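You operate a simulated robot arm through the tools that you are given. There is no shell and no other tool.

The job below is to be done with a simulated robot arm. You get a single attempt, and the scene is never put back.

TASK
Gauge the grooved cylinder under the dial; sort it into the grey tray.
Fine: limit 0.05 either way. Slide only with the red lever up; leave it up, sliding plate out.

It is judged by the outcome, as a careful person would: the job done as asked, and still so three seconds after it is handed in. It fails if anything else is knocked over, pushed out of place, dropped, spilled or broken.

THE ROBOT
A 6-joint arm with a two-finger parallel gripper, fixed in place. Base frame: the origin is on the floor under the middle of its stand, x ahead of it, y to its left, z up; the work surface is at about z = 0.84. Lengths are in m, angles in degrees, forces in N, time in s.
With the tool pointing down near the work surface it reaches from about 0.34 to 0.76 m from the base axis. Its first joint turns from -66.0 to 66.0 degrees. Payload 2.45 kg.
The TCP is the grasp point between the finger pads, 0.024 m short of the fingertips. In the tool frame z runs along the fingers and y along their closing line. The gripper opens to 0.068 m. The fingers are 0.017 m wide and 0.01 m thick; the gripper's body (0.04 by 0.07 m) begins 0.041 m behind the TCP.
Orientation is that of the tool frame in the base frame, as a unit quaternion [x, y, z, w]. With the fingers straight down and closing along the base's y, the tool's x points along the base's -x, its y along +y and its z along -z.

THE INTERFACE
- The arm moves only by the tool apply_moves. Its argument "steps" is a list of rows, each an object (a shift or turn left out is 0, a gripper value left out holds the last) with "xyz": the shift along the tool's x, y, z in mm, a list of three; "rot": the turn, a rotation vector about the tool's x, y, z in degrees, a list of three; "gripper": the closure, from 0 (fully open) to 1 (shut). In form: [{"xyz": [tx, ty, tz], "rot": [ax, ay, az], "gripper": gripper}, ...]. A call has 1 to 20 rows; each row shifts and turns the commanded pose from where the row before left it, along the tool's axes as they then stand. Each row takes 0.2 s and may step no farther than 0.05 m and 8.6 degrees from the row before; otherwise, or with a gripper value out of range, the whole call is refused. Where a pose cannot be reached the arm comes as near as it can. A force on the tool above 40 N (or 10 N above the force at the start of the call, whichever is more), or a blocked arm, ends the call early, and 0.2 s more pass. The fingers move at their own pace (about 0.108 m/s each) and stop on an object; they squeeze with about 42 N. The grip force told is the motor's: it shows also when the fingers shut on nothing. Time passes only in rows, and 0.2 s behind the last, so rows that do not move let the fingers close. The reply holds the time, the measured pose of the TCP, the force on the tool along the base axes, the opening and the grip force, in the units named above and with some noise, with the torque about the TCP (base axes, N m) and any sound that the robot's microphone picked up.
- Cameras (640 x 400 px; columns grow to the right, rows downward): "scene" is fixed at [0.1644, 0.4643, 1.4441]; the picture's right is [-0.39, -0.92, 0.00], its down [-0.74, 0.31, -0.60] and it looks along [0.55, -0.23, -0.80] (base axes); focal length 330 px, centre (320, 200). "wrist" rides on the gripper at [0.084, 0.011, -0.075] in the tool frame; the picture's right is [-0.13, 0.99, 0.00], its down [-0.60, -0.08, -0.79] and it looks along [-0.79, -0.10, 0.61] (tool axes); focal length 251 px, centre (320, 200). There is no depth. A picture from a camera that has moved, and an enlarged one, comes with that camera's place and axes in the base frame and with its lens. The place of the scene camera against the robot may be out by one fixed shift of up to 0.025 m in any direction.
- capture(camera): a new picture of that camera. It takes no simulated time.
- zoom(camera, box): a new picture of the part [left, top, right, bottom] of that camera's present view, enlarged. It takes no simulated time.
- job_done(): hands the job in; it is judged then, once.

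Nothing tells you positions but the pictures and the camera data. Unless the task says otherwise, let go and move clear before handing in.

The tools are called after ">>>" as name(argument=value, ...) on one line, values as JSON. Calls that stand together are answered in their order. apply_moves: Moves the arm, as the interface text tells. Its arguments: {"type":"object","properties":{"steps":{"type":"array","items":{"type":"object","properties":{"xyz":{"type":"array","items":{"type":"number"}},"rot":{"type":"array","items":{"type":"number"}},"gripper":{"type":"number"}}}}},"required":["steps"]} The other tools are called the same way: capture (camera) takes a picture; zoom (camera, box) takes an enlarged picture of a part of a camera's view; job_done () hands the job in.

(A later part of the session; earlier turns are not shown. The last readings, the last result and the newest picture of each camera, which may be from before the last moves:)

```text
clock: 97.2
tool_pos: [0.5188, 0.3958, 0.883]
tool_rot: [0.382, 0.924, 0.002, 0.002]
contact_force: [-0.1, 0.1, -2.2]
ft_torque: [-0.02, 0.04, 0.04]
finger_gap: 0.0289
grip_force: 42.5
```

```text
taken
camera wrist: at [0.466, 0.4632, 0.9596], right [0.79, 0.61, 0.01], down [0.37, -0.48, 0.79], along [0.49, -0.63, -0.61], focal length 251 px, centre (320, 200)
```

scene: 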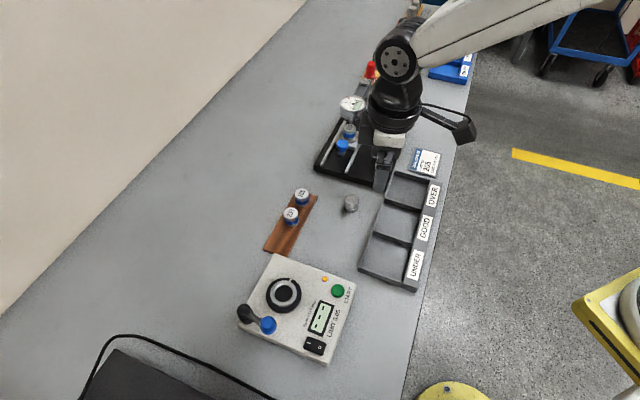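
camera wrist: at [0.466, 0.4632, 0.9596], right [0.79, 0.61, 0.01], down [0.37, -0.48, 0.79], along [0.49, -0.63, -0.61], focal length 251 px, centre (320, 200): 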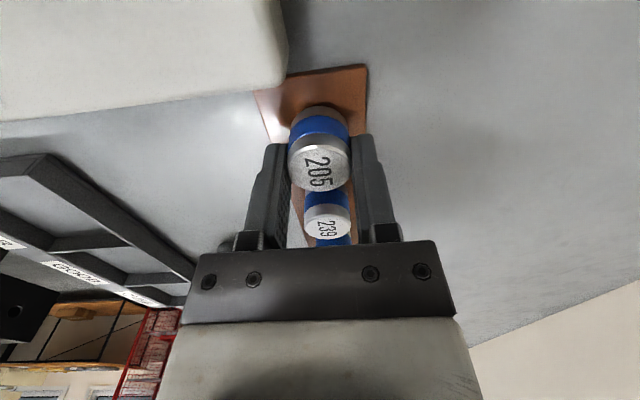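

About 2 mm off from the original spot by comparison with the pick image; correcting, then lowering to contact.

>>> apply_moves(steps=[{"xyz": [1.0, -1.6, 0]}, {"xyz": [0, 0, 1]}, {"xyz": [0, 0, 0]}, {"xyz": [0, 0, 0]}])

>>> apply_moves(steps=[{"xyz": [0, 0, 1]}, {"xyz": [0, 0, 0]}, {"xyz": [0, 0, 1]}, {"xyz": [0, 0, 0]}])

>>> capture(camera="wrist")

```text
clock: 98.2
tool_pos: [0.5168, 0.3957, 0.8832]
tool_rot: [0.382, 0.924, 0.002, 0.002]
contact_force: [-0.4, -0.2, -1.2]
ft_torque: [0.0, -0.01, 0.0]
finger_gap: 0.0289
grip_force: 42.0
```

```text
clock: 99.2
tool_pos: [0.5165, 0.3967, 0.8805]
tool_rot: [0.382, 0.924, 0.002, 0.002]
contact_force: [0.0, 0.4, -1.2]
ft_torque: [0.0, -0.02, 0.02]
finger_gap: 0.029
grip_force: 41.7
```

```text
taken
camera wrist: at [0.464, 0.4626, 0.957], right [0.79, 0.61, 0.01], down [0.37, -0.48, 0.79], along [0.49, -0.63, -0.61], focal length 251 px, centre (320, 200)
```

wrist: 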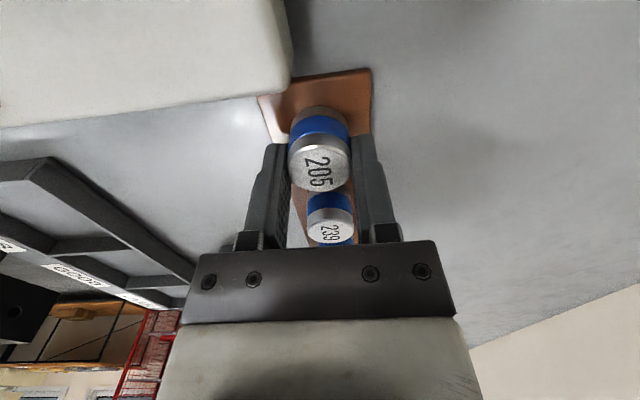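

Position matches the original within half a millimetre. One or two more millimetres to touch the rack.

>>> apply_moves(steps=[{"xyz": [0, 0, 0.8]}, {"xyz": [0, 0, 0]}])

>>> apply_moves(steps=[{"xyz": [0, 0, 0.8]}, {"xyz": [0, 0, 0]}])

```text
clock: 99.8
tool_pos: [0.5165, 0.3965, 0.8806]
tool_rot: [0.382, 0.924, 0.001, 0.001]
contact_force: [0.8, -0.7, 0.1]
ft_torque: [-0.04, -0.03, 0.0]
finger_gap: 0.0291
grip_force: 42.3
```

```text
clock: 100.4
tool_pos: [0.5167, 0.3962, 0.88]
tool_rot: [0.382, 0.924, 0.003, 0.002]
contact_force: [-4.5, -3.4, 11.2]
ft_torque: [-0.26, 0.22, 0.04]
finger_gap: 0.0292
grip_force: 42.4
```

Contact with the rack (11 N). Releasing gently.

>>> apply_moves(steps=[{"xyz": [0, 0, -0.6]}, {"gripper": 0.5}, {"gripper": 0.3}, {"gripper": 0.1}, {"xyz": [0, 0, -20]}, {"xyz": [0, 0, -40]}, {"xyz": [0, 0, -40]}, {"xyz": [0, 0, 0]}])

>>> capture(camera="wrist")

>>> zoom(camera="scene", box=[240, 150, 390, 265])

```text
clock: 102.2
tool_pos: [0.5154, 0.3926, 0.9791]
tool_rot: [0.382, 0.924, 0.002, 0.002]
contact_force: [0.1, -1.4, -0.4]
ft_torque: [0.03, 0.0, -0.01]
finger_gap: 0.0611
grip_force: 0.1
```

```text
taken
camera wrist: at [0.4623, 0.461, 1.055], right [0.79, 0.61, 0.0], down [0.37, -0.48, 0.79], along [0.49, -0.63, -0.61], focal length 251 px, centre (320, 200)
```

wrist: 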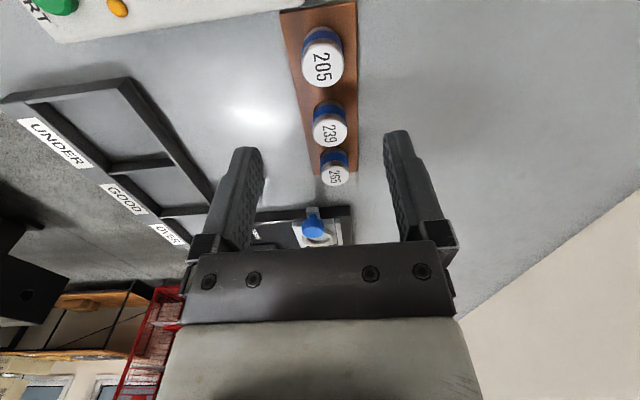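

```text
3.48 times, centred on (315, 208) of scene
camera zoom: at [0.1644, 0.4643, 1.4441], right [-0.39, -0.92, 0.0], down [-0.74, 0.31, -0.6], along [0.55, -0.23, -0.8], focal length 1148 px, centre (337, 174)
```

zoom: 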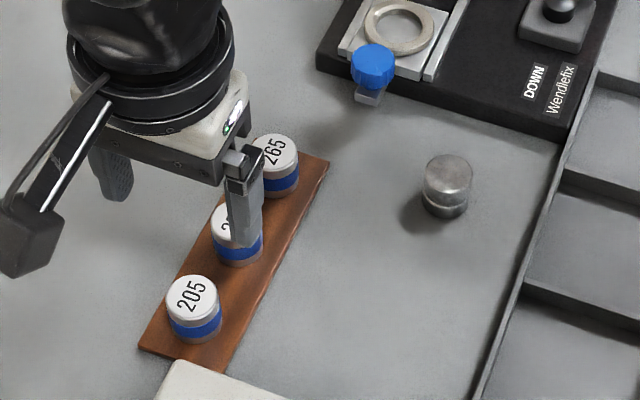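

Master 205 is back in its place. Next, the grooved cylinder: moving above it.

>>> apply_moves(steps=[{"xyz": [-35.2, -24.8, -5], "gripper": 0.0}, {"xyz": [-35.2, -24.8, -5]}, {"xyz": [-35.2, -24.8, 0]}, {"xyz": [-35.2, -24.8, 0]}, {"xyz": [0, 0, 0]}, {"xyz": [0, 0, 0]}])

>>> capture(camera="wrist")

>>> zoom(camera="wrist", box=[260, 0, 380, 100])

```text
clock: 103.6
tool_pos: [0.544, 0.2287, 0.9924]
tool_rot: [0.382, 0.924, 0.002, 0.002]
contact_force: [0.3, 0.1, -0.3]
ft_torque: [-0.01, 0.0, 0.03]
finger_gap: 0.0678
grip_force: 0.0
```

```text
taken
camera wrist: at [0.4923, 0.2955, 1.0685], right [0.79, 0.61, 0.01], down [0.37, -0.48, 0.79], along [0.49, -0.63, -0.61], focal length 251 px, centre (320, 200)
```

wrist: 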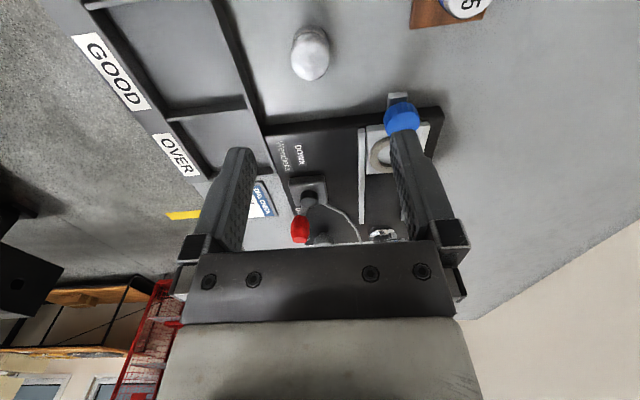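

```text
4.00 times, centred on (320, 50) of wrist
camera zoom: at [0.4923, 0.2955, 1.0685], right [0.79, 0.61, 0.01], down [0.37, -0.48, 0.79], along [0.49, -0.63, -0.61], focal length 1006 px, centre (320, 800)
```

zoom: 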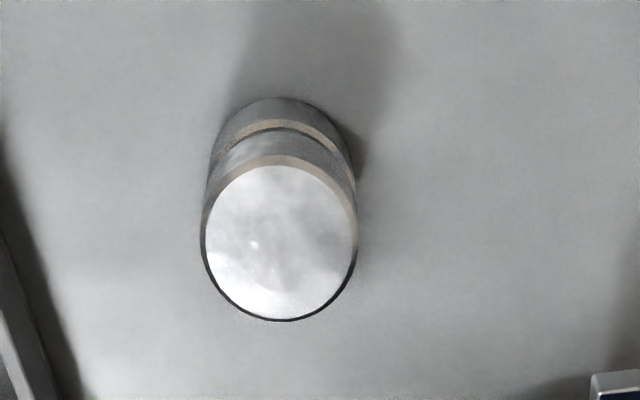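

The cylinder top is about z 0.869, at (−1, −8) mm in the tool frame. Correcting and descending part-way.

>>> apply_moves(steps=[{"xyz": [-1.1, -8.0, 10]}, {"xyz": [0, 0, 40]}, {"xyz": [0, 0, 15]}, {"xyz": [0, 0, 0]}, {"xyz": [0, 0, 0]}])

>>> zoom(camera="wrist", box=[240, 30, 400, 150])

```text
clock: 104.8
tool_pos: [0.5429, 0.219, 0.924]
tool_rot: [0.382, 0.924, 0.001, 0.002]
contact_force: [-1.2, 0.4, 0.0]
ft_torque: [-0.01, 0.0, -0.02]
finger_gap: 0.0681
grip_force: 0.1
```

```text
3.33 times, centred on (320, 90) of wrist
camera zoom: at [0.4896, 0.2855, 1.0008], right [0.79, 0.61, 0.01], down [0.37, -0.48, 0.79], along [0.49, -0.63, -0.61], focal length 838 px, centre (320, 567)
```

zoom: 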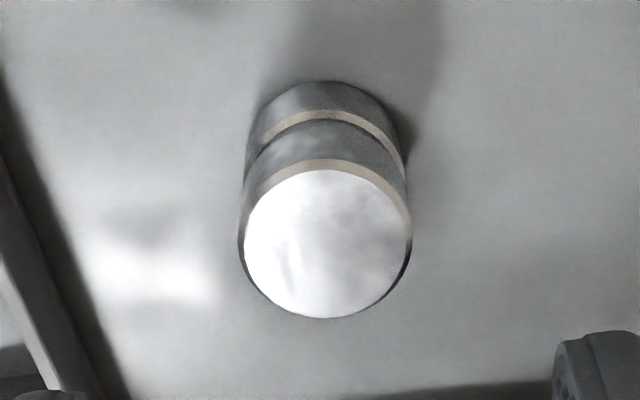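

Cylinder is at (+4.3, +1.5) mm now. Correcting and lowering around it to z≈0.874.

>>> apply_moves(steps=[{"xyz": [4.3, 1.5, 10]}, {"xyz": [0, 0, 20]}, {"xyz": [0, 0, 18]}, {"xyz": [0, 0, 0]}, {"xyz": [0, 0, 0]}])

>>> zoom(camera="wrist", box=[230, 70, 410, 210])

>>> zoom(camera="scene", box=[310, 160, 390, 230])

```text
clock: 106.0
tool_pos: [0.5394, 0.2251, 0.8758]
tool_rot: [0.381, 0.924, 0.002, 0.001]
contact_force: [0.4, -0.5, 0.0]
ft_torque: [0.0, 0.01, 0.03]
finger_gap: 0.0679
grip_force: 0.0
```

```text
2.86 times, centred on (320, 140) of wrist
camera zoom: at [0.4854, 0.2916, 0.9512], right [0.79, 0.61, 0.01], down [0.37, -0.48, 0.79], along [0.49, -0.63, -0.61], focal length 718 px, centre (320, 371)
```

zoom: 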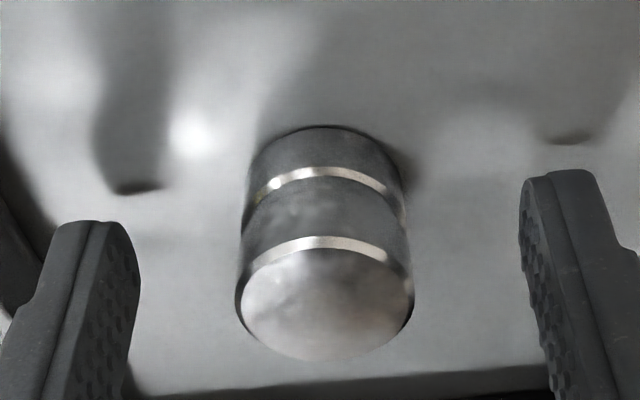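

```text
5.71 times, centred on (350, 195) of scene
camera zoom: at [0.1644, 0.4643, 1.4441], right [-0.39, -0.92, 0.0], down [-0.74, 0.31, -0.6], along [0.55, -0.23, -0.8], focal length 1885 px, centre (149, 229)
```

zoom: 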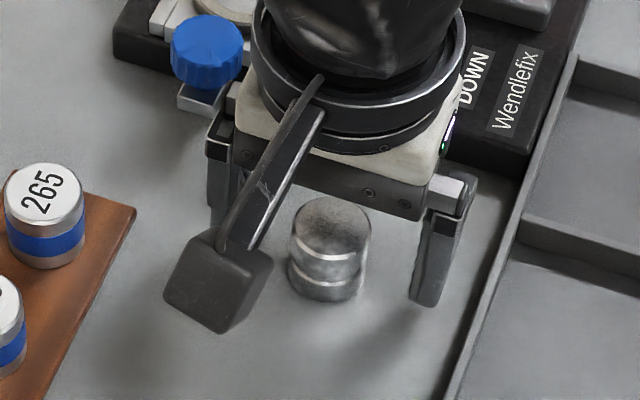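

Centred within 1 mm. Closing on the cylinder and lifting.

>>> apply_moves(steps=[{"xyz": [-0.8, 0.6, 0], "gripper": 0.4}, {"gripper": 0.7}, {"gripper": 1.0}, {"gripper": 1.0}])

>>> zoom(camera="wrist", box=[230, 70, 410, 210])

>>> apply_moves(steps=[{"xyz": [0, 0, -10]}, {"xyz": [0, 0, -30]}, {"xyz": [0, 0, -45]}, {"xyz": [0, 0, -45]}, {"xyz": [0, 0, 0]}])

>>> capture(camera="wrist")

```text
clock: 107.0
tool_pos: [0.5403, 0.2243, 0.8753]
tool_rot: [0.382, 0.924, 0.002, 0.002]
contact_force: [1.2, 0.4, -0.2]
ft_torque: [0.01, -0.02, 0.01]
finger_gap: 0.0284
grip_force: 42.4
```

```text
2.86 times, centred on (320, 140) of wrist
camera zoom: at [0.4872, 0.2913, 0.9518], right [0.79, 0.61, 0.01], down [0.37, -0.48, 0.79], along [0.49, -0.63, -0.61], focal length 718 px, centre (320, 371)
```

zoom: 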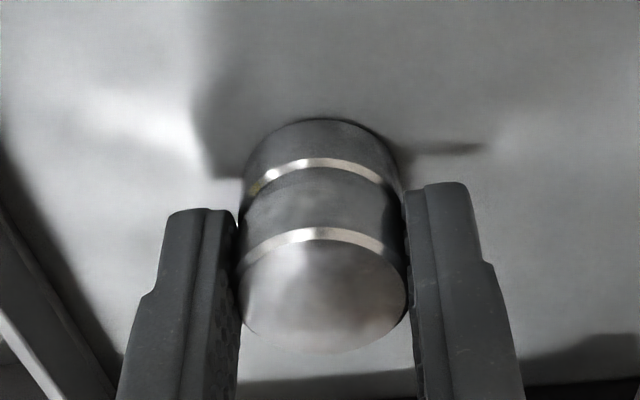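

```text
clock: 108.2
tool_pos: [0.5377, 0.2214, 1.0071]
tool_rot: [0.381, 0.924, 0.002, 0.002]
contact_force: [0.8, -0.4, -0.9]
ft_torque: [-0.03, 0.0, -0.01]
finger_gap: 0.0284
grip_force: 42.6
```

```text
taken
camera wrist: at [0.4841, 0.2881, 1.0823], right [0.79, 0.61, 0.01], down [0.37, -0.48, 0.79], along [0.49, -0.63, -0.61], focal length 251 px, centre (320, 200)
```

wrist: 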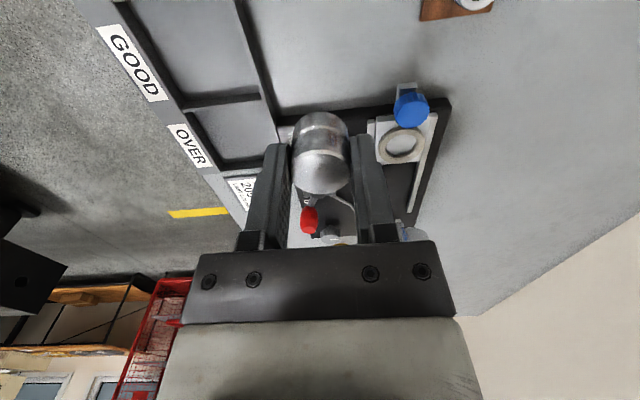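

Cylinder lifted. Carrying it above the ring.

>>> apply_moves(steps=[{"xyz": [-34.2, 23.9, 0]}, {"xyz": [-34.2, 23.9, 0]}, {"xyz": [-34.2, 23.9, 0]}, {"xyz": [0, 0, 0]}, {"xyz": [0, 0, 0]}])

>>> zoom(camera="wrist", box=[255, 0, 385, 100])

```text
clock: 109.4
tool_pos: [0.6616, 0.1994, 1.0097]
tool_rot: [0.382, 0.924, 0.002, 0.002]
contact_force: [0.1, 0.2, -1.2]
ft_torque: [-0.03, 0.02, 0.03]
finger_gap: 0.0282
grip_force: 42.3
```

```text
4.00 times, centred on (320, 50) of wrist
camera zoom: at [0.6088, 0.2663, 1.0847], right [0.79, 0.61, 0.01], down [0.37, -0.48, 0.79], along [0.49, -0.63, -0.61], focal length 1006 px, centre (320, 800)
```

zoom: 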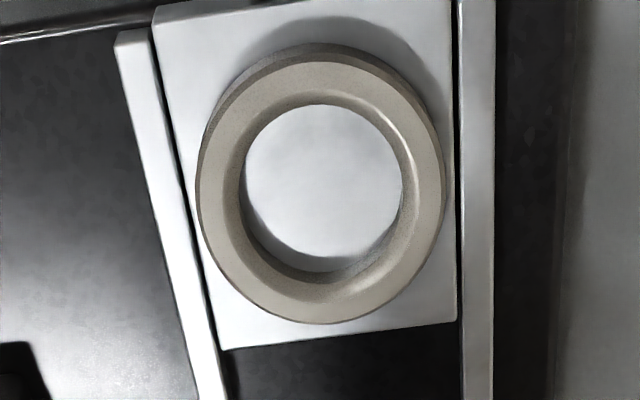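

Ring is directly below (within about 1 mm). Descending to just above it.

>>> apply_moves(steps=[{"xyz": [0.5, 0.5, 30]}, {"xyz": [0, 0, 30]}, {"xyz": [0, 0, 22]}, {"xyz": [0, 0, 0]}, {"xyz": [0, 0, 0]}])

>>> zoom(camera="wrist", box=[255, 60, 385, 190])

>>> zoom(camera="scene", box=[328, 138, 356, 168])

```text
clock: 110.6
tool_pos: [0.6613, 0.2024, 0.9263]
tool_rot: [0.382, 0.924, 0.002, 0.002]
contact_force: [0.4, -0.1, -0.2]
ft_torque: [-0.04, 0.02, 0.02]
finger_gap: 0.0282
grip_force: 41.9
```

```text
3.08 times, centred on (320, 125) of wrist
camera zoom: at [0.6087, 0.2692, 1.0024], right [0.79, 0.61, 0.01], down [0.37, -0.48, 0.79], along [0.49, -0.63, -0.61], focal length 774 px, centre (320, 431)
```

zoom: 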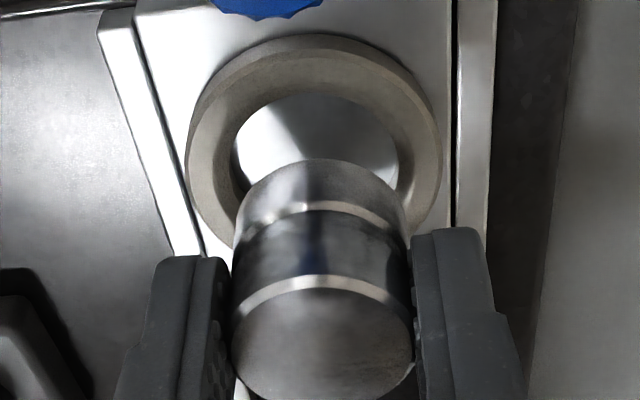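

```text
13.33 times, centred on (342, 153) of scene
camera zoom: at [0.1644, 0.4643, 1.4441], right [-0.39, -0.92, 0.0], down [-0.74, 0.31, -0.6], along [0.55, -0.23, -0.8], focal length 4399 px, centre (27, 827)
```

zoom: 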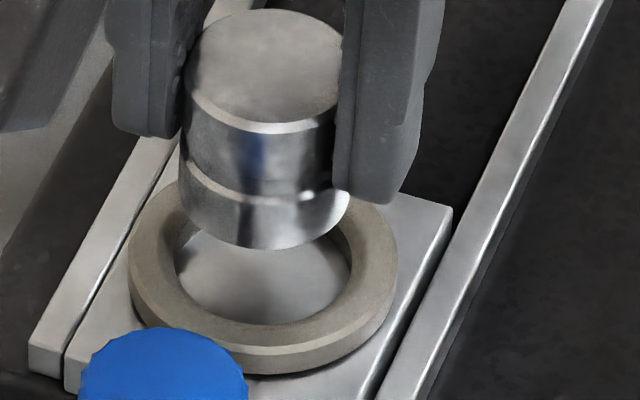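

Small sideways correction (−1.2 mm) and continue down to ring level.

>>> apply_moves(steps=[{"xyz": [-0.5, -1.2, 4]}, {"xyz": [0, 0, 5]}, {"xyz": [0, 0, 0]}, {"xyz": [0, 0, 0]}])

>>> zoom(camera="wrist", box=[255, 60, 385, 190])

>>> zoom(camera="scene", box=[328, 138, 356, 168])

```text
clock: 111.6
tool_pos: [0.661, 0.2022, 0.9174]
tool_rot: [0.382, 0.924, 0.002, 0.002]
contact_force: [-0.3, 0.3, -0.7]
ft_torque: [0.01, 0.02, 0.04]
finger_gap: 0.0285
grip_force: 42.1
```

```text
3.08 times, centred on (320, 125) of wrist
camera zoom: at [0.6087, 0.2685, 0.9931], right [0.79, 0.61, 0.01], down [0.37, -0.48, 0.79], along [0.49, -0.63, -0.61], focal length 774 px, centre (320, 431)
```

zoom: 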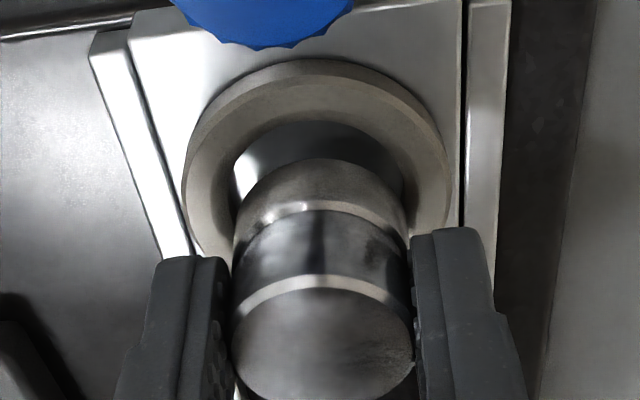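

```text
13.33 times, centred on (342, 153) of scene
camera zoom: at [0.1644, 0.4643, 1.4441], right [-0.39, -0.92, 0.0], down [-0.74, 0.31, -0.6], along [0.55, -0.23, -0.8], focal length 4399 px, centre (27, 827)
```

zoom: 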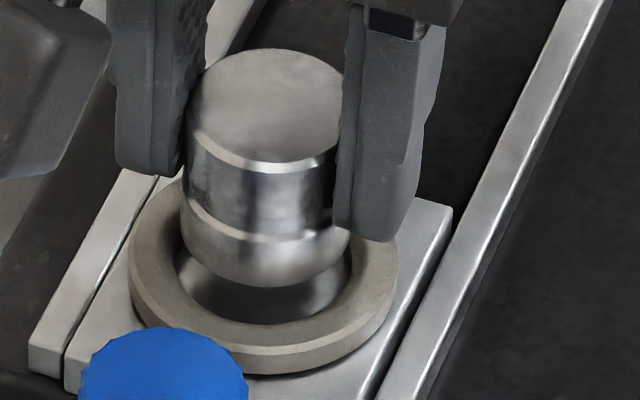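

Aligned within 1 mm. Easing it into the ring.

>>> apply_moves(steps=[{"xyz": [-0.4, -0.8, 2]}, {"xyz": [0, 0, 2]}, {"xyz": [0, 0, 2]}, {"xyz": [0, 0, 0]}, {"xyz": [0, 0, 0]}])

>>> zoom(camera="wrist", box=[255, 60, 385, 190])

>>> zoom(camera="scene", box=[328, 138, 356, 168])

```text
clock: 112.8
tool_pos: [0.6642, 0.202, 0.9126]
tool_rot: [0.381, 0.925, 0.005, 0.005]
contact_force: [-3.0, -2.8, 27.1]
ft_torque: [-0.24, -0.32, -0.07]
finger_gap: 0.028
grip_force: 42.2
```

```text
3.08 times, centred on (320, 125) of wrist
camera zoom: at [0.6102, 0.2685, 0.9889], right [0.79, 0.61, 0.01], down [0.36, -0.49, 0.8], along [0.49, -0.63, -0.61], focal length 774 px, centre (320, 431)
```

zoom: 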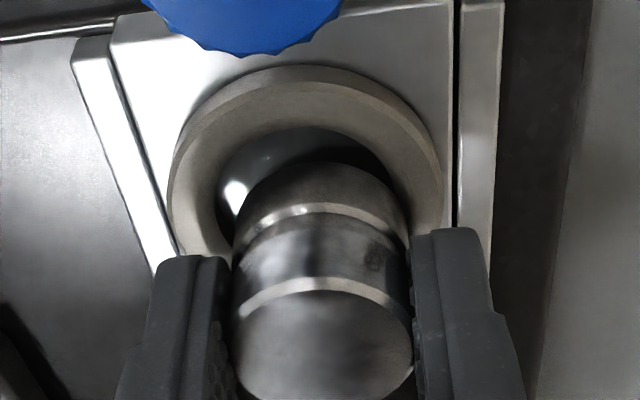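

```text
13.33 times, centred on (342, 153) of scene
camera zoom: at [0.1637, 0.4641, 1.4443], right [-0.39, -0.92, 0.0], down [-0.74, 0.31, -0.6], along [0.55, -0.23, -0.8], focal length 4399 px, centre (27, 827)
```

zoom: 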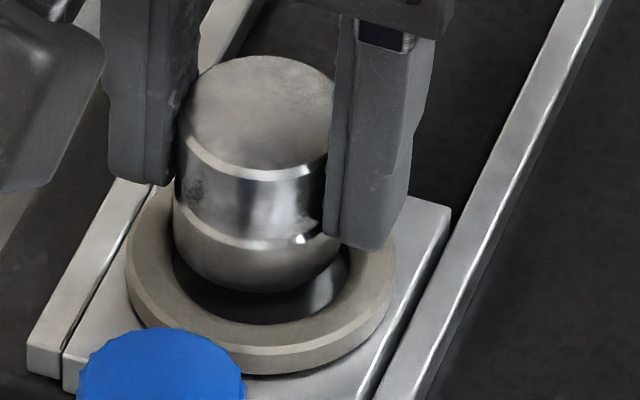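

The arm drifted about 3 mm sideways and the cylinder rests on the chamfer. Lifting 4 mm, correcting by −2.9 mm, and re-checking.

>>> apply_moves(steps=[{"xyz": [0, 0, -4]}, {"xyz": [0, -2.8, 0]}, {"xyz": [0, 0, 0]}, {"xyz": [0, 0, 0]}])

>>> zoom(camera="wrist", box=[255, 60, 385, 190])

>>> zoom(camera="scene", box=[328, 138, 356, 168])

```text
clock: 113.8
tool_pos: [0.661, 0.1978, 0.9117]
tool_rot: [0.382, 0.924, 0.002, 0.001]
contact_force: [2.9, 4.6, 3.0]
ft_torque: [0.15, -0.11, 0.04]
finger_gap: 0.0282
grip_force: 42.0
```

```text
3.08 times, centred on (320, 125) of wrist
camera zoom: at [0.6076, 0.2659, 0.9889], right [0.79, 0.61, 0.0], down [0.37, -0.48, 0.79], along [0.49, -0.63, -0.61], focal length 774 px, centre (320, 431)
```

zoom: 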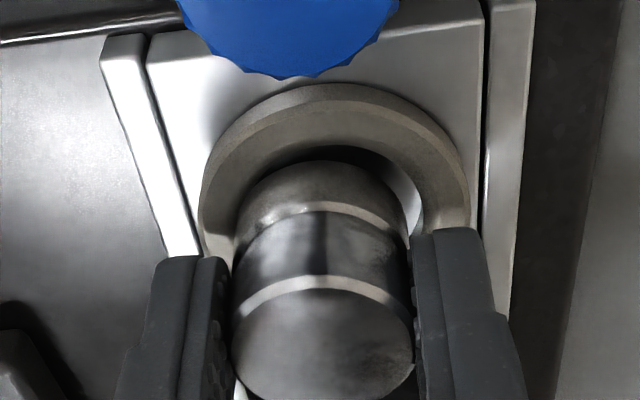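

```text
13.33 times, centred on (342, 153) of scene
camera zoom: at [0.1645, 0.4644, 1.4441], right [-0.39, -0.92, 0.0], down [-0.74, 0.31, -0.6], along [0.55, -0.23, -0.8], focal length 4399 px, centre (27, 827)
```

zoom: 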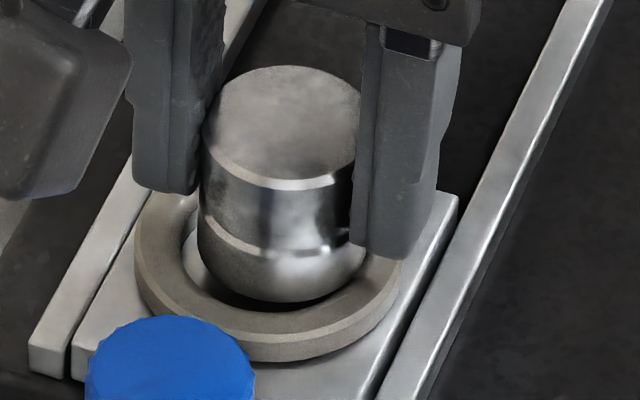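

Overshot slightly (ring is now about +2 mm), and the free-sliding plate moved a couple of millimetres with it, which is harmless with the lever up. Nudging back +2 mm and pressing on.

>>> apply_moves(steps=[{"xyz": [0, 1.9, -1]}, {"xyz": [0, 0, 0]}, {"xyz": [0, 0, 0]}])

>>> zoom(camera="wrist", box=[255, 60, 385, 190])

>>> zoom(camera="scene", box=[328, 138, 356, 168])

```text
clock: 114.6
tool_pos: [0.6621, 0.2005, 0.9158]
tool_rot: [0.382, 0.924, 0.002, 0.001]
contact_force: [-0.3, 0.8, -1.3]
ft_torque: [-0.03, 0.01, -0.01]
finger_gap: 0.0283
grip_force: 41.4
```

```text
3.08 times, centred on (320, 125) of wrist
camera zoom: at [0.6088, 0.2673, 0.9913], right [0.79, 0.61, 0.01], down [0.37, -0.48, 0.79], along [0.49, -0.63, -0.61], focal length 774 px, centre (320, 431)
```

zoom: 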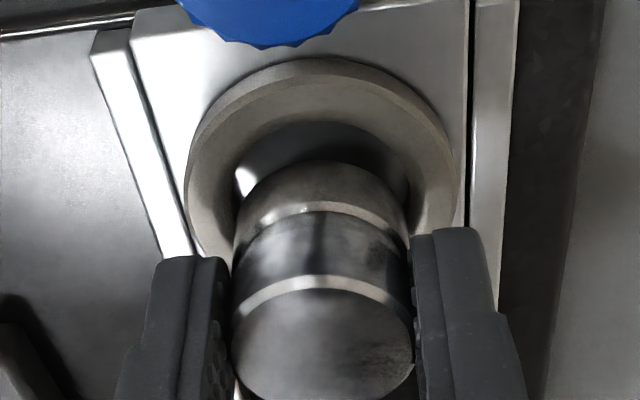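

```text
13.33 times, centred on (342, 153) of scene
camera zoom: at [0.1644, 0.4643, 1.4441], right [-0.39, -0.92, 0.0], down [-0.74, 0.31, -0.6], along [0.55, -0.23, -0.8], focal length 4399 px, centre (27, 827)
```

zoom: 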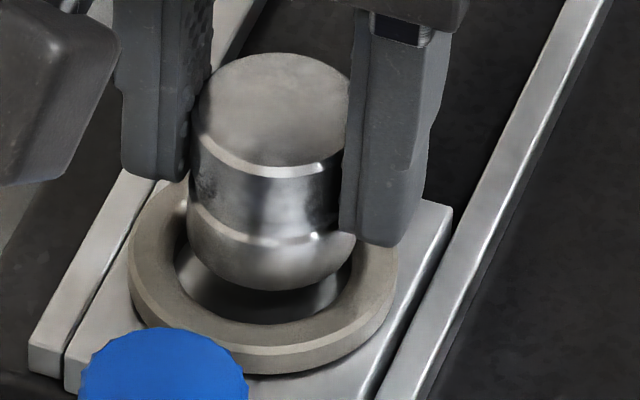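

Now nearly centred; a 1.5 mm fore-aft correction, then down in small steps.

>>> apply_moves(steps=[{"xyz": [1.5, 0.0, 1]}, {"xyz": [0, 0, 2]}, {"xyz": [0, 0, 0]}, {"xyz": [0, 0, 0]}])

>>> zoom(camera="wrist", box=[255, 60, 385, 190])

>>> zoom(camera="scene", box=[328, 138, 356, 168])

```text
clock: 115.6
tool_pos: [0.6601, 0.2008, 0.9133]
tool_rot: [0.382, 0.924, 0.003, 0.001]
contact_force: [-0.7, 0.1, 1.2]
ft_torque: [0.01, 0.06, -0.01]
finger_gap: 0.0284
grip_force: 42.2
```

```text
3.08 times, centred on (320, 125) of wrist
camera zoom: at [0.6079, 0.2684, 0.9882], right [0.79, 0.61, 0.01], down [0.37, -0.48, 0.79], along [0.49, -0.63, -0.61], focal length 774 px, centre (320, 431)
```

zoom: 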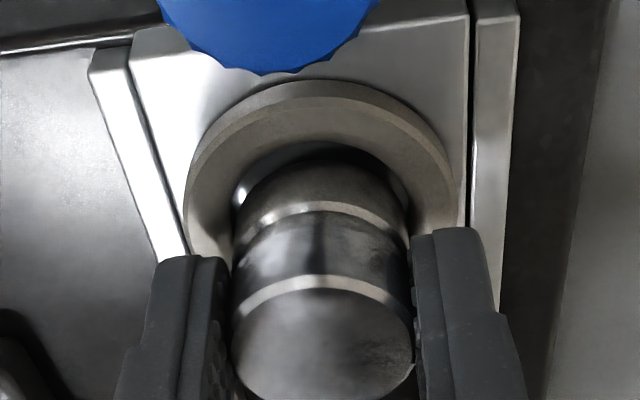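

```text
13.33 times, centred on (342, 153) of scene
camera zoom: at [0.1644, 0.4644, 1.4441], right [-0.39, -0.92, 0.0], down [-0.74, 0.31, -0.6], along [0.55, -0.23, -0.8], focal length 4399 px, centre (27, 827)
```

zoom: 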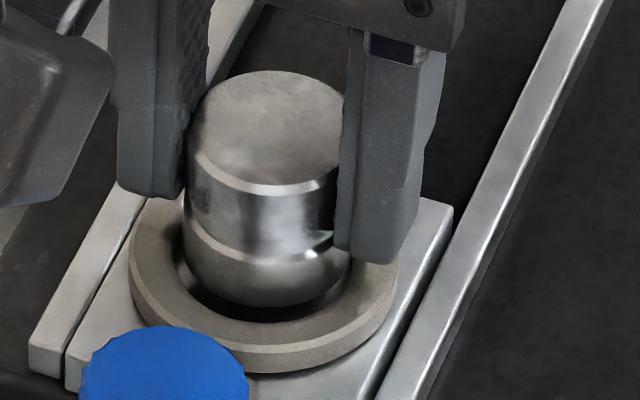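

Centred. Continuing down.

>>> apply_moves(steps=[{"xyz": [0, 0, 2]}, {"xyz": [0, 0, 2]}, {"xyz": [0, 0, 0]}])

>>> zoom(camera="scene", box=[328, 138, 356, 168])

```text
clock: 116.4
tool_pos: [0.66, 0.2018, 0.908]
tool_rot: [0.382, 0.924, 0.001, 0.002]
contact_force: [-1.4, 1.2, -0.9]
ft_torque: [0.1, 0.06, 0.0]
finger_gap: 0.0281
grip_force: 41.5
```

```text
13.33 times, centred on (342, 153) of scene
camera zoom: at [0.1644, 0.4644, 1.4441], right [-0.39, -0.92, 0.0], down [-0.74, 0.31, -0.6], along [0.55, -0.23, -0.8], focal length 4399 px, centre (27, 827)
```

zoom: 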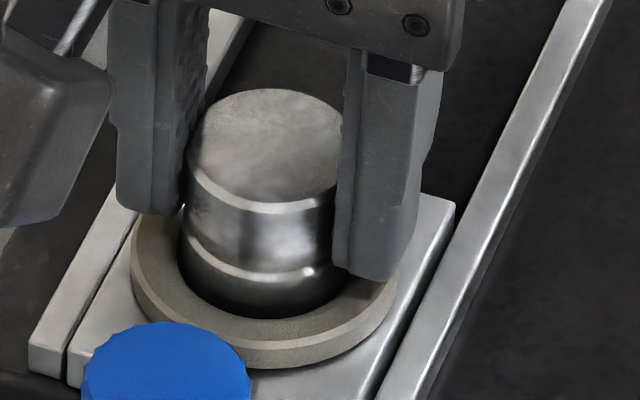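

>>> apply_moves(steps=[{"xyz": [0, 0, 1]}, {"xyz": [0, 0, 0]}])

>>> apply_moves(steps=[{"xyz": [0, 0, 1]}, {"xyz": [0, 0, 0]}])

```text
clock: 117.0
tool_pos: [0.6612, 0.2025, 0.9069]
tool_rot: [0.381, 0.924, 0.002, 0.002]
contact_force: [-2.8, 0.5, -0.3]
ft_torque: [0.06, 0.05, 0.02]
finger_gap: 0.0286
grip_force: 41.9
```

```text
clock: 117.6
tool_pos: [0.6617, 0.2011, 0.9076]
tool_rot: [0.382, 0.924, 0.002, 0.004]
contact_force: [-1.5, -0.4, 5.8]
ft_torque: [0.02, 0.14, -0.01]
finger_gap: 0.0285
grip_force: 41.8
```

The cylinder is down in the ring (6 N contact at z≈0.907). One small press to confirm, then release.

>>> apply_moves(steps=[{"xyz": [0, 0, 0.8]}, {"xyz": [0, 0, 0]}])

>>> zoom(camera="scene", box=[328, 138, 356, 168])

>>> zoom(camera="wrist", box=[255, 60, 385, 190])

```text
clock: 118.2
tool_pos: [0.6611, 0.2002, 0.9064]
tool_rot: [0.381, 0.925, 0.004, 0.004]
contact_force: [-1.1, 2.0, 9.8]
ft_torque: [0.01, 0.12, 0.09]
finger_gap: 0.0283
grip_force: 42.1
```

```text
13.33 times, centred on (342, 153) of scene
camera zoom: at [0.1642, 0.4643, 1.4441], right [-0.39, -0.92, 0.0], down [-0.74, 0.31, -0.6], along [0.55, -0.23, -0.8], focal length 4399 px, centre (27, 827)
```

zoom: 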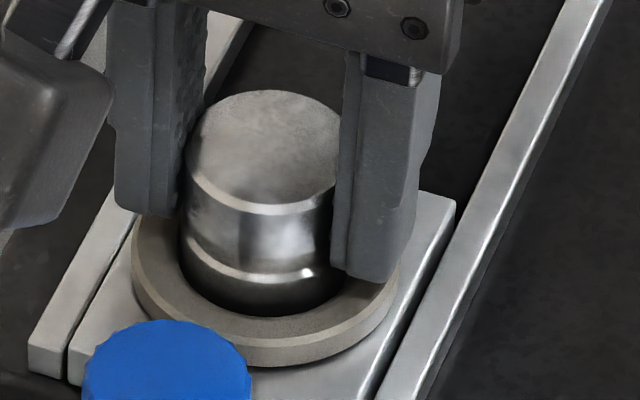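

```text
3.08 times, centred on (320, 125) of wrist
camera zoom: at [0.6087, 0.2682, 0.9828], right [0.79, 0.61, 0.01], down [0.37, -0.49, 0.79], along [0.49, -0.63, -0.61], focal length 774 px, centre (320, 431)
```

zoom: 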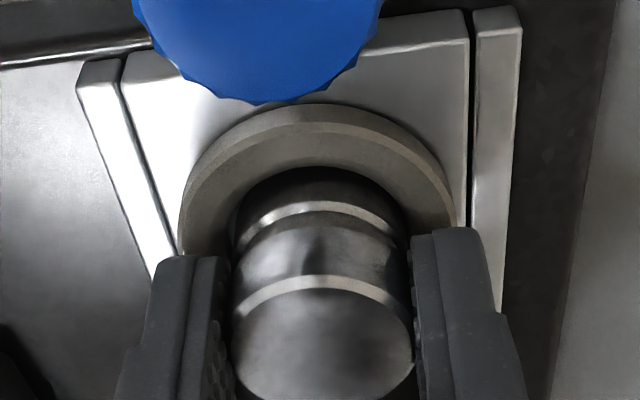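

Height agrees with the plate level (bottom ≈0.871), so it's seated. Releasing and lifting away.

>>> apply_moves(steps=[{"xyz": [0, 0, -0.6]}, {"gripper": 0.5}, {"gripper": 0.3}, {"gripper": 0.3}])

>>> zoom(camera="scene", box=[328, 138, 356, 168])

>>> zoom(camera="wrist", box=[255, 60, 385, 190])

```text
clock: 119.2
tool_pos: [0.6622, 0.2013, 0.9059]
tool_rot: [0.382, 0.924, 0.003, 0.002]
contact_force: [0.4, -0.4, -0.3]
ft_torque: [-0.02, 0.0, -0.03]
finger_gap: 0.0475
grip_force: 0.0
```

```text
13.33 times, centred on (342, 153) of scene
camera zoom: at [0.1644, 0.4643, 1.4441], right [-0.39, -0.92, 0.0], down [-0.74, 0.31, -0.6], along [0.55, -0.23, -0.8], focal length 4399 px, centre (27, 827)
```

zoom: 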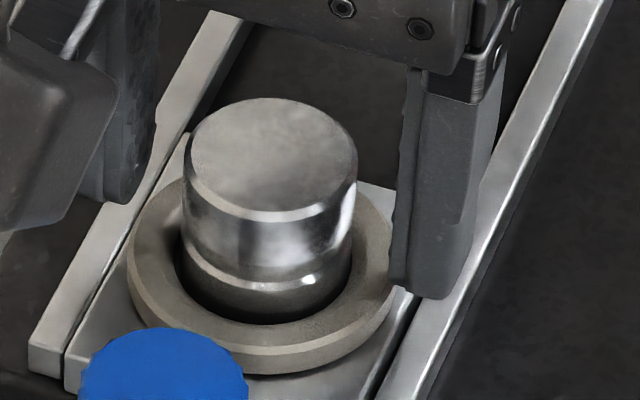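

```text
3.08 times, centred on (320, 125) of wrist
camera zoom: at [0.6085, 0.2675, 0.9826], right [0.79, 0.61, 0.01], down [0.37, -0.48, 0.79], along [0.49, -0.63, -0.61], focal length 774 px, centre (320, 431)
```

zoom: 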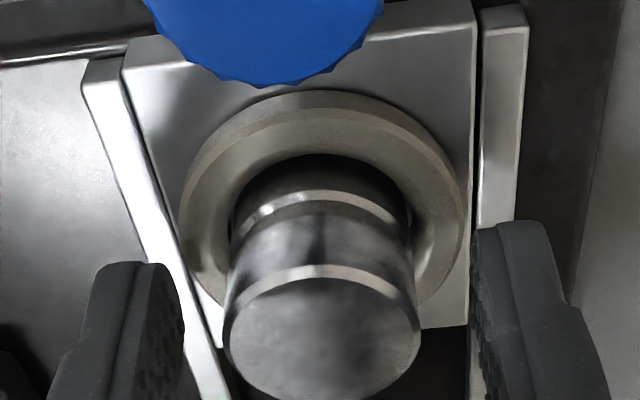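

The cylinder is seated. Now retreat, turn to the pushing orientation (yaw −45°, tilt 17°, fingers closed) behind the knob.

>>> apply_moves(steps=[{"xyz": [0, 0, -30]}, {"xyz": [0, 0, -30]}, {"xyz": [0, 0, -30]}, {"xyz": [46, 0, 0], "gripper": 1.0}, {"xyz": [46, 0, 0]}, {"rot": [0, 0, -8.2]}, {"rot": [0, 0, -8.2]}, {"rot": [0, 0, -8.2]}, {"rot": [0, 0, -8.2]}, {"rot": [0, 0, -8.2]}, {"rot": [0, 0, -8.2]}, {"rot": [0, 0, -8.2]}, {"rot": [0, 0, -8.2]}, {"rot": [0, 0, -8.2]}, {"rot": [0, 0, -8.2]}, {"rot": [0, 0, -8.2]}, {"rot": [8.5, 0, 0]}, {"rot": [8.5, 0, 0]}, {"xyz": [0, 0, 0]}, {"xyz": [0, 0, 0]}])

>>> capture(camera="wrist")

>>> zoom(camera="scene", box=[300, 70, 420, 190])

```text
clock: 123.4
tool_pos: [0.5962, 0.2667, 0.9958]
tool_rot: [-0.38, 0.913, -0.138, 0.06]
contact_force: [0.5, 0.3, -0.2]
ft_torque: [0.02, -0.02, -0.01]
finger_gap: 0.0
grip_force: 23.7
```

```text
taken
camera wrist: at [0.5121, 0.2293, 1.0651], right [-0.58, 0.76, -0.29], down [0.31, 0.54, 0.78], along [0.75, 0.37, -0.55], focal length 251 px, centre (320, 200)
```

wrist: 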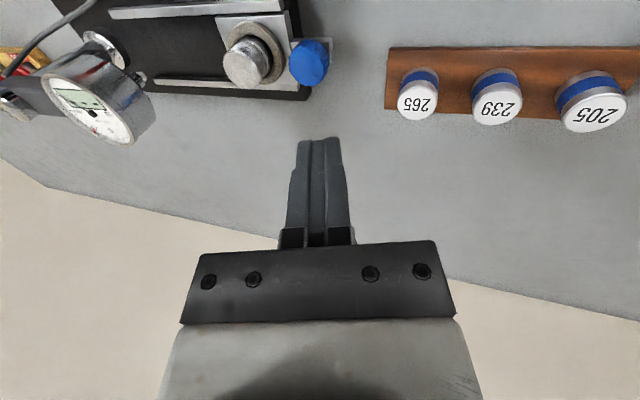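

```text
3.33 times, centred on (360, 130) of scene
camera zoom: at [0.1644, 0.4643, 1.4441], right [-0.39, -0.92, 0.0], down [-0.74, 0.31, -0.6], along [0.55, -0.23, -0.8], focal length 1100 px, centre (187, 433)
```

zoom: 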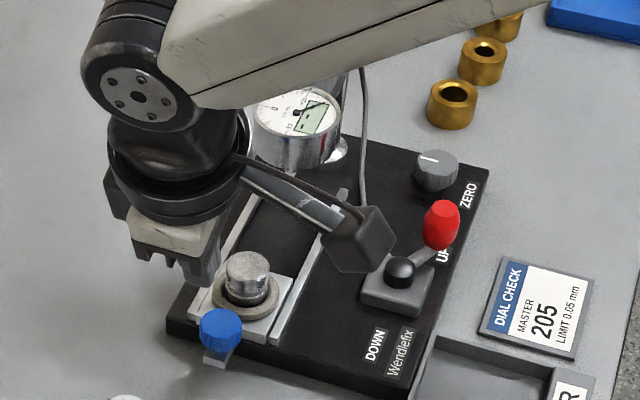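

Lined up behind the knob. Descending to push height.

>>> apply_moves(steps=[{"xyz": [0, 11.7, 38.3]}, {"xyz": [0, 8.8, 28.7]}, {"xyz": [0, 5.8, 19.1]}, {"xyz": [0, 0, 0]}, {"xyz": [0, 0, 0]}])

>>> zoom(camera="wrist", box=[150, 40, 430, 215])

```text
clock: 124.6
tool_pos: [0.5964, 0.2672, 0.9062]
tool_rot: [-0.38, 0.913, -0.136, 0.06]
contact_force: [0.7, -0.4, 0.3]
ft_torque: [-0.01, 0.01, 0.01]
finger_gap: 0.0
grip_force: 23.7
```

```text
2.29 times, centred on (290, 128) of wrist
camera zoom: at [0.513, 0.2312, 0.9751], right [-0.58, 0.76, -0.29], down [0.31, 0.54, 0.78], along [0.75, 0.37, -0.55], focal length 575 px, centre (389, 366)
```

zoom: 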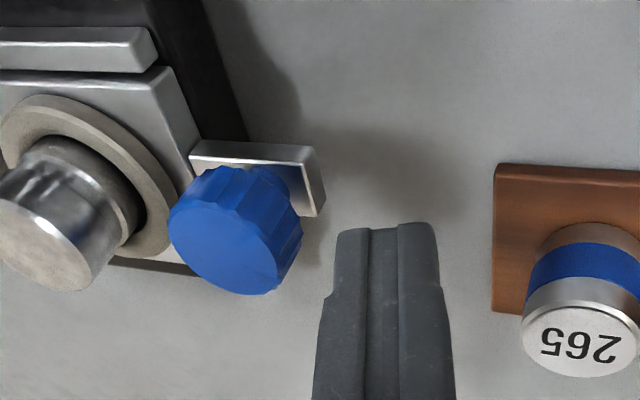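

Pushing the plate inward (lever is up): first 40 mm.

>>> apply_moves(steps=[{"xyz": [1.5, -4.78, 1.46]}, {"xyz": [0, -4.78, 1.46]}, {"xyz": [0, -4.78, 1.46]}, {"xyz": [0, -4.78, 1.46]}, {"xyz": [0, -4.78, 1.46]}, {"xyz": [0, -4.78, 1.46]}, {"xyz": [0, -4.78, 1.46]}, {"xyz": [0, -4.78, 1.46]}, {"xyz": [0, 0, 0]}])

>>> zoom(camera="wrist", box=[150, 40, 430, 215])

```text
clock: 126.6
tool_pos: [0.6246, 0.2369, 0.9065]
tool_rot: [-0.38, 0.913, -0.137, 0.06]
contact_force: [-0.5, 0.3, 0.5]
ft_torque: [0.0, -0.01, 0.05]
finger_gap: 0.0
grip_force: 23.7
```

```text
2.29 times, centred on (290, 128) of wrist
camera zoom: at [0.5409, 0.1997, 0.975], right [-0.58, 0.76, -0.29], down [0.31, 0.54, 0.78], along [0.75, 0.37, -0.55], focal length 575 px, centre (389, 366)
```

zoom: 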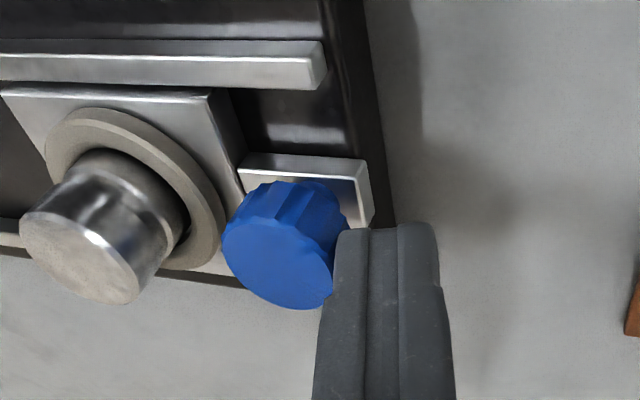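

Plate is following smoothly. Another 50 mm.

>>> apply_moves(steps=[{"xyz": [0, -4.78, 1.46]}, {"xyz": [0, -4.78, 1.46]}, {"xyz": [0, -4.78, 1.46]}, {"xyz": [0, -4.78, 1.46]}, {"xyz": [0, -4.78, 1.46]}, {"xyz": [0, -4.78, 1.46]}, {"xyz": [0, -4.78, 1.46]}, {"xyz": [0, -4.78, 1.46]}, {"xyz": [0, -4.78, 1.46]}, {"xyz": [0, -4.78, 1.46]}, {"xyz": [0, 0, 0]}])

>>> zoom(camera="wrist", box=[110, 40, 390, 215])

```text
clock: 129.0
tool_pos: [0.6612, 0.2007, 0.9047]
tool_rot: [-0.38, 0.913, -0.136, 0.06]
contact_force: [-0.4, 0.2, 0.1]
ft_torque: [0.04, 0.0, 0.04]
finger_gap: 0.0002
grip_force: 23.4
```

```text
2.29 times, centred on (250, 128) of wrist
camera zoom: at [0.577, 0.1635, 0.9736], right [-0.58, 0.76, -0.29], down [0.31, 0.54, 0.78], along [0.75, 0.37, -0.55], focal length 575 px, centre (480, 366)
```

zoom: 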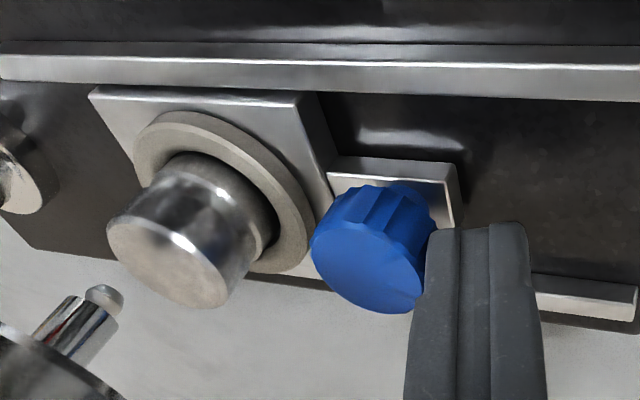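

Nearly there. Small steps to the stop.

>>> apply_moves(steps=[{"xyz": [0, -3.8, 1.17]}, {"xyz": [0, -3.8, 1.17]}, {"xyz": [0, -2.9, 0.88]}, {"xyz": [0, 0, 0]}])

>>> zoom(camera="wrist", box=[110, 40, 390, 215])

```text
clock: 130.0
tool_pos: [0.6669, 0.1939, 0.9048]
tool_rot: [-0.382, 0.912, -0.136, 0.059]
contact_force: [-0.9, 1.2, -1.0]
ft_torque: [0.01, 0.05, -0.01]
finger_gap: 0.0
grip_force: 23.9
```

```text
2.29 times, centred on (250, 128) of wrist
camera zoom: at [0.5834, 0.1558, 0.9739], right [-0.58, 0.76, -0.29], down [0.31, 0.54, 0.78], along [0.75, 0.37, -0.55], focal length 575 px, centre (480, 366)
```

zoom: 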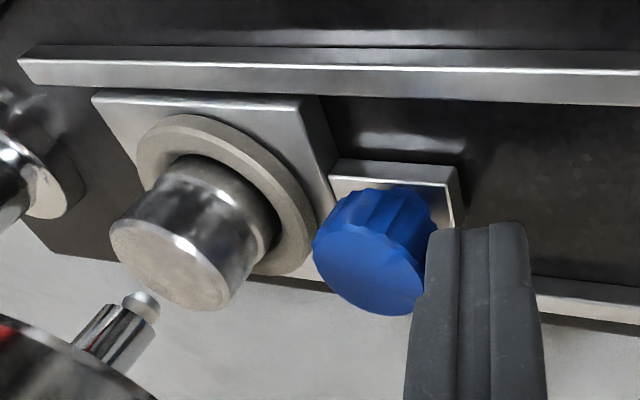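

>>> apply_moves(steps=[{"xyz": [0, -1.9, 0.58]}, {"xyz": [0, -1.9, 0.58]}, {"xyz": [0, 0, 0]}])

>>> apply_moves(steps=[{"xyz": [0, -1.9, 0.58]}, {"xyz": [0, 0, 0]}])

>>> zoom(camera="wrist", box=[110, 40, 390, 215])

```text
clock: 130.8
tool_pos: [0.6667, 0.1932, 0.904]
tool_rot: [-0.381, 0.913, -0.135, 0.058]
contact_force: [-29.8, 16.7, 6.3]
ft_torque: [0.31, 0.58, -0.13]
finger_gap: 0.0
grip_force: 23.8
```

```text
clock: 131.4
tool_pos: [0.6691, 0.1928, 0.9036]
tool_rot: [-0.381, 0.913, -0.135, 0.059]
contact_force: [-37.0, 20.8, 9.5]
ft_torque: [0.29, 0.63, -0.11]
finger_gap: 0.0
grip_force: 23.7
```

```text
2.29 times, centred on (250, 128) of wrist
camera zoom: at [0.5846, 0.1554, 0.9736], right [-0.58, 0.76, -0.29], down [0.31, 0.54, 0.78], along [0.75, 0.37, -0.55], focal length 575 px, centre (480, 366)
```

zoom: 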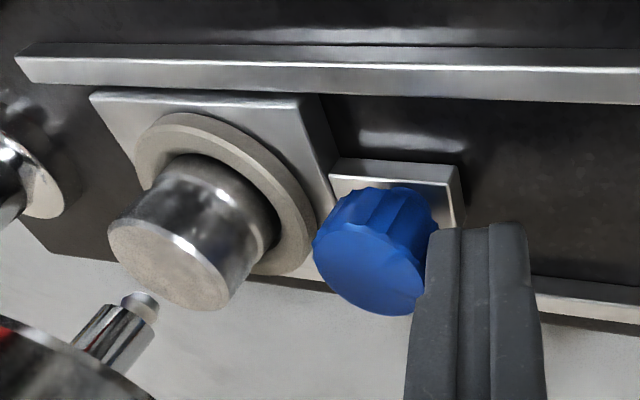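

At the stop. Backing off and going to the lever as before.

>>> apply_moves(steps=[{"xyz": [0, 4.78, -1.46]}, {"xyz": [0, 4.78, -1.46]}, {"xyz": [0, 4.78, -1.46]}, {"xyz": [0, -8, -26]}, {"xyz": [0, -10, -35]}, {"xyz": [0, -10, -35]}, {"rot": [-8.5, 0, 0]}, {"rot": [-8.5, 0, 0]}, {"xyz": [30, 0, 0]}, {"xyz": [30, 0, 0]}, {"xyz": [30, 0, 0]}, {"rot": [0, 0, 7.5]}, {"rot": [0, 0, 7.5]}, {"rot": [0, 0, 7.5]}, {"rot": [0, 0, 7.5]}, {"rot": [0, 0, 7.5]}, {"rot": [0, 0, 7.5]}, {"xyz": [0, 0, 0]}, {"xyz": [0, 0, 0]}])

>>> zoom(camera="scene", box=[310, 60, 430, 190])

>>> zoom(camera="scene", box=[325, 85, 370, 145])

```text
clock: 135.4
tool_pos: [0.5961, 0.1362, 1.0047]
tool_rot: [-0.002, 1.0, 0.0, 0.003]
contact_force: [-0.7, -0.6, 0.0]
ft_torque: [-0.05, 0.01, -0.07]
finger_gap: 0.0003
grip_force: 23.3
```

```text
3.08 times, centred on (370, 125) of scene
camera zoom: at [0.1644, 0.4643, 1.4441], right [-0.39, -0.92, 0.0], down [-0.74, 0.31, -0.6], along [0.55, -0.23, -0.8], focal length 1015 px, centre (166, 431)
```

zoom: 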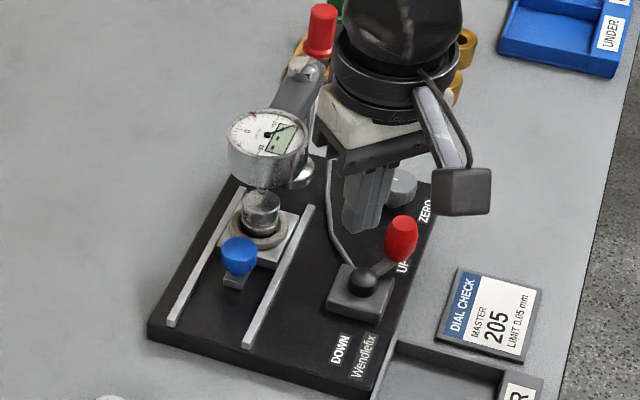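

```text
6.67 times, centred on (348, 115) of scene
camera zoom: at [0.1644, 0.4643, 1.4441], right [-0.39, -0.92, 0.0], down [-0.74, 0.31, -0.6], along [0.55, -0.23, -0.8], focal length 2200 px, centre (137, 767)
```

zoom: 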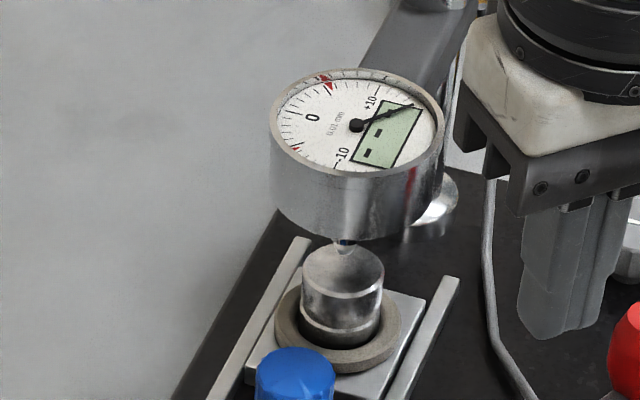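

Plate is at the same in-position as with the master. Going to the far side of the red knob and lowering.

>>> apply_moves(steps=[{"xyz": [-25, -23.9, 0]}, {"xyz": [-25, -23.9, 0]}, {"xyz": [-25, -23.9, 0]}, {"xyz": [0, 0, 0]}, {"xyz": [0, 0, 0]}])

>>> zoom(camera="wrist", box=[260, 0, 390, 80])

```text
clock: 136.6
tool_pos: [0.668, 0.066, 1.0063]
tool_rot: [-0.003, 1.0, 0.001, 0.003]
contact_force: [0.0, -1.0, -0.6]
ft_torque: [0.01, -0.01, -0.02]
finger_gap: 0.0
grip_force: 23.3
```

```text
4.92 times, centred on (325, 40) of wrist
camera zoom: at [0.5832, 0.0756, 1.082], right [0.12, 0.99, 0.0], down [0.6, -0.08, 0.8], along [0.79, -0.1, -0.61], focal length 1238 px, centre (295, 988)
```

zoom: 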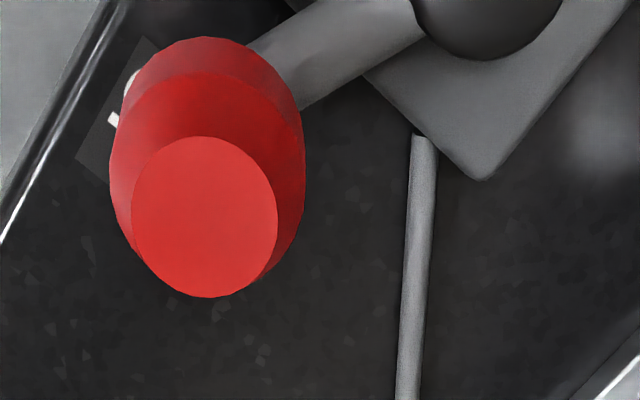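

Slightly too close; shifting 4 mm away before lowering.

>>> apply_moves(steps=[{"xyz": [-5, -1, 0]}, {"xyz": [0, 0, 35]}, {"xyz": [0, 0, 35]}, {"xyz": [0, 0, 25]}, {"xyz": [0, 0, 0]}, {"xyz": [0, 0, 0]}])

>>> capture(camera="wrist")

```text
clock: 138.0
tool_pos: [0.6764, 0.0634, 0.912]
tool_rot: [-0.002, 1.0, 0.001, 0.003]
contact_force: [-0.5, -0.2, 0.0]
ft_torque: [0.04, 0.0, 0.0]
finger_gap: 0.0002
grip_force: 23.5
```

```text
taken
camera wrist: at [0.5906, 0.0753, 0.9874], right [0.12, 0.99, 0.0], down [0.6, -0.08, 0.8], along [0.79, -0.1, -0.6], focal length 251 px, centre (320, 200)
```

wrist: 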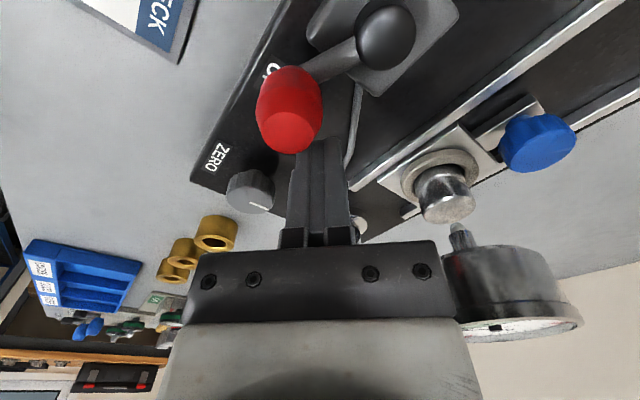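

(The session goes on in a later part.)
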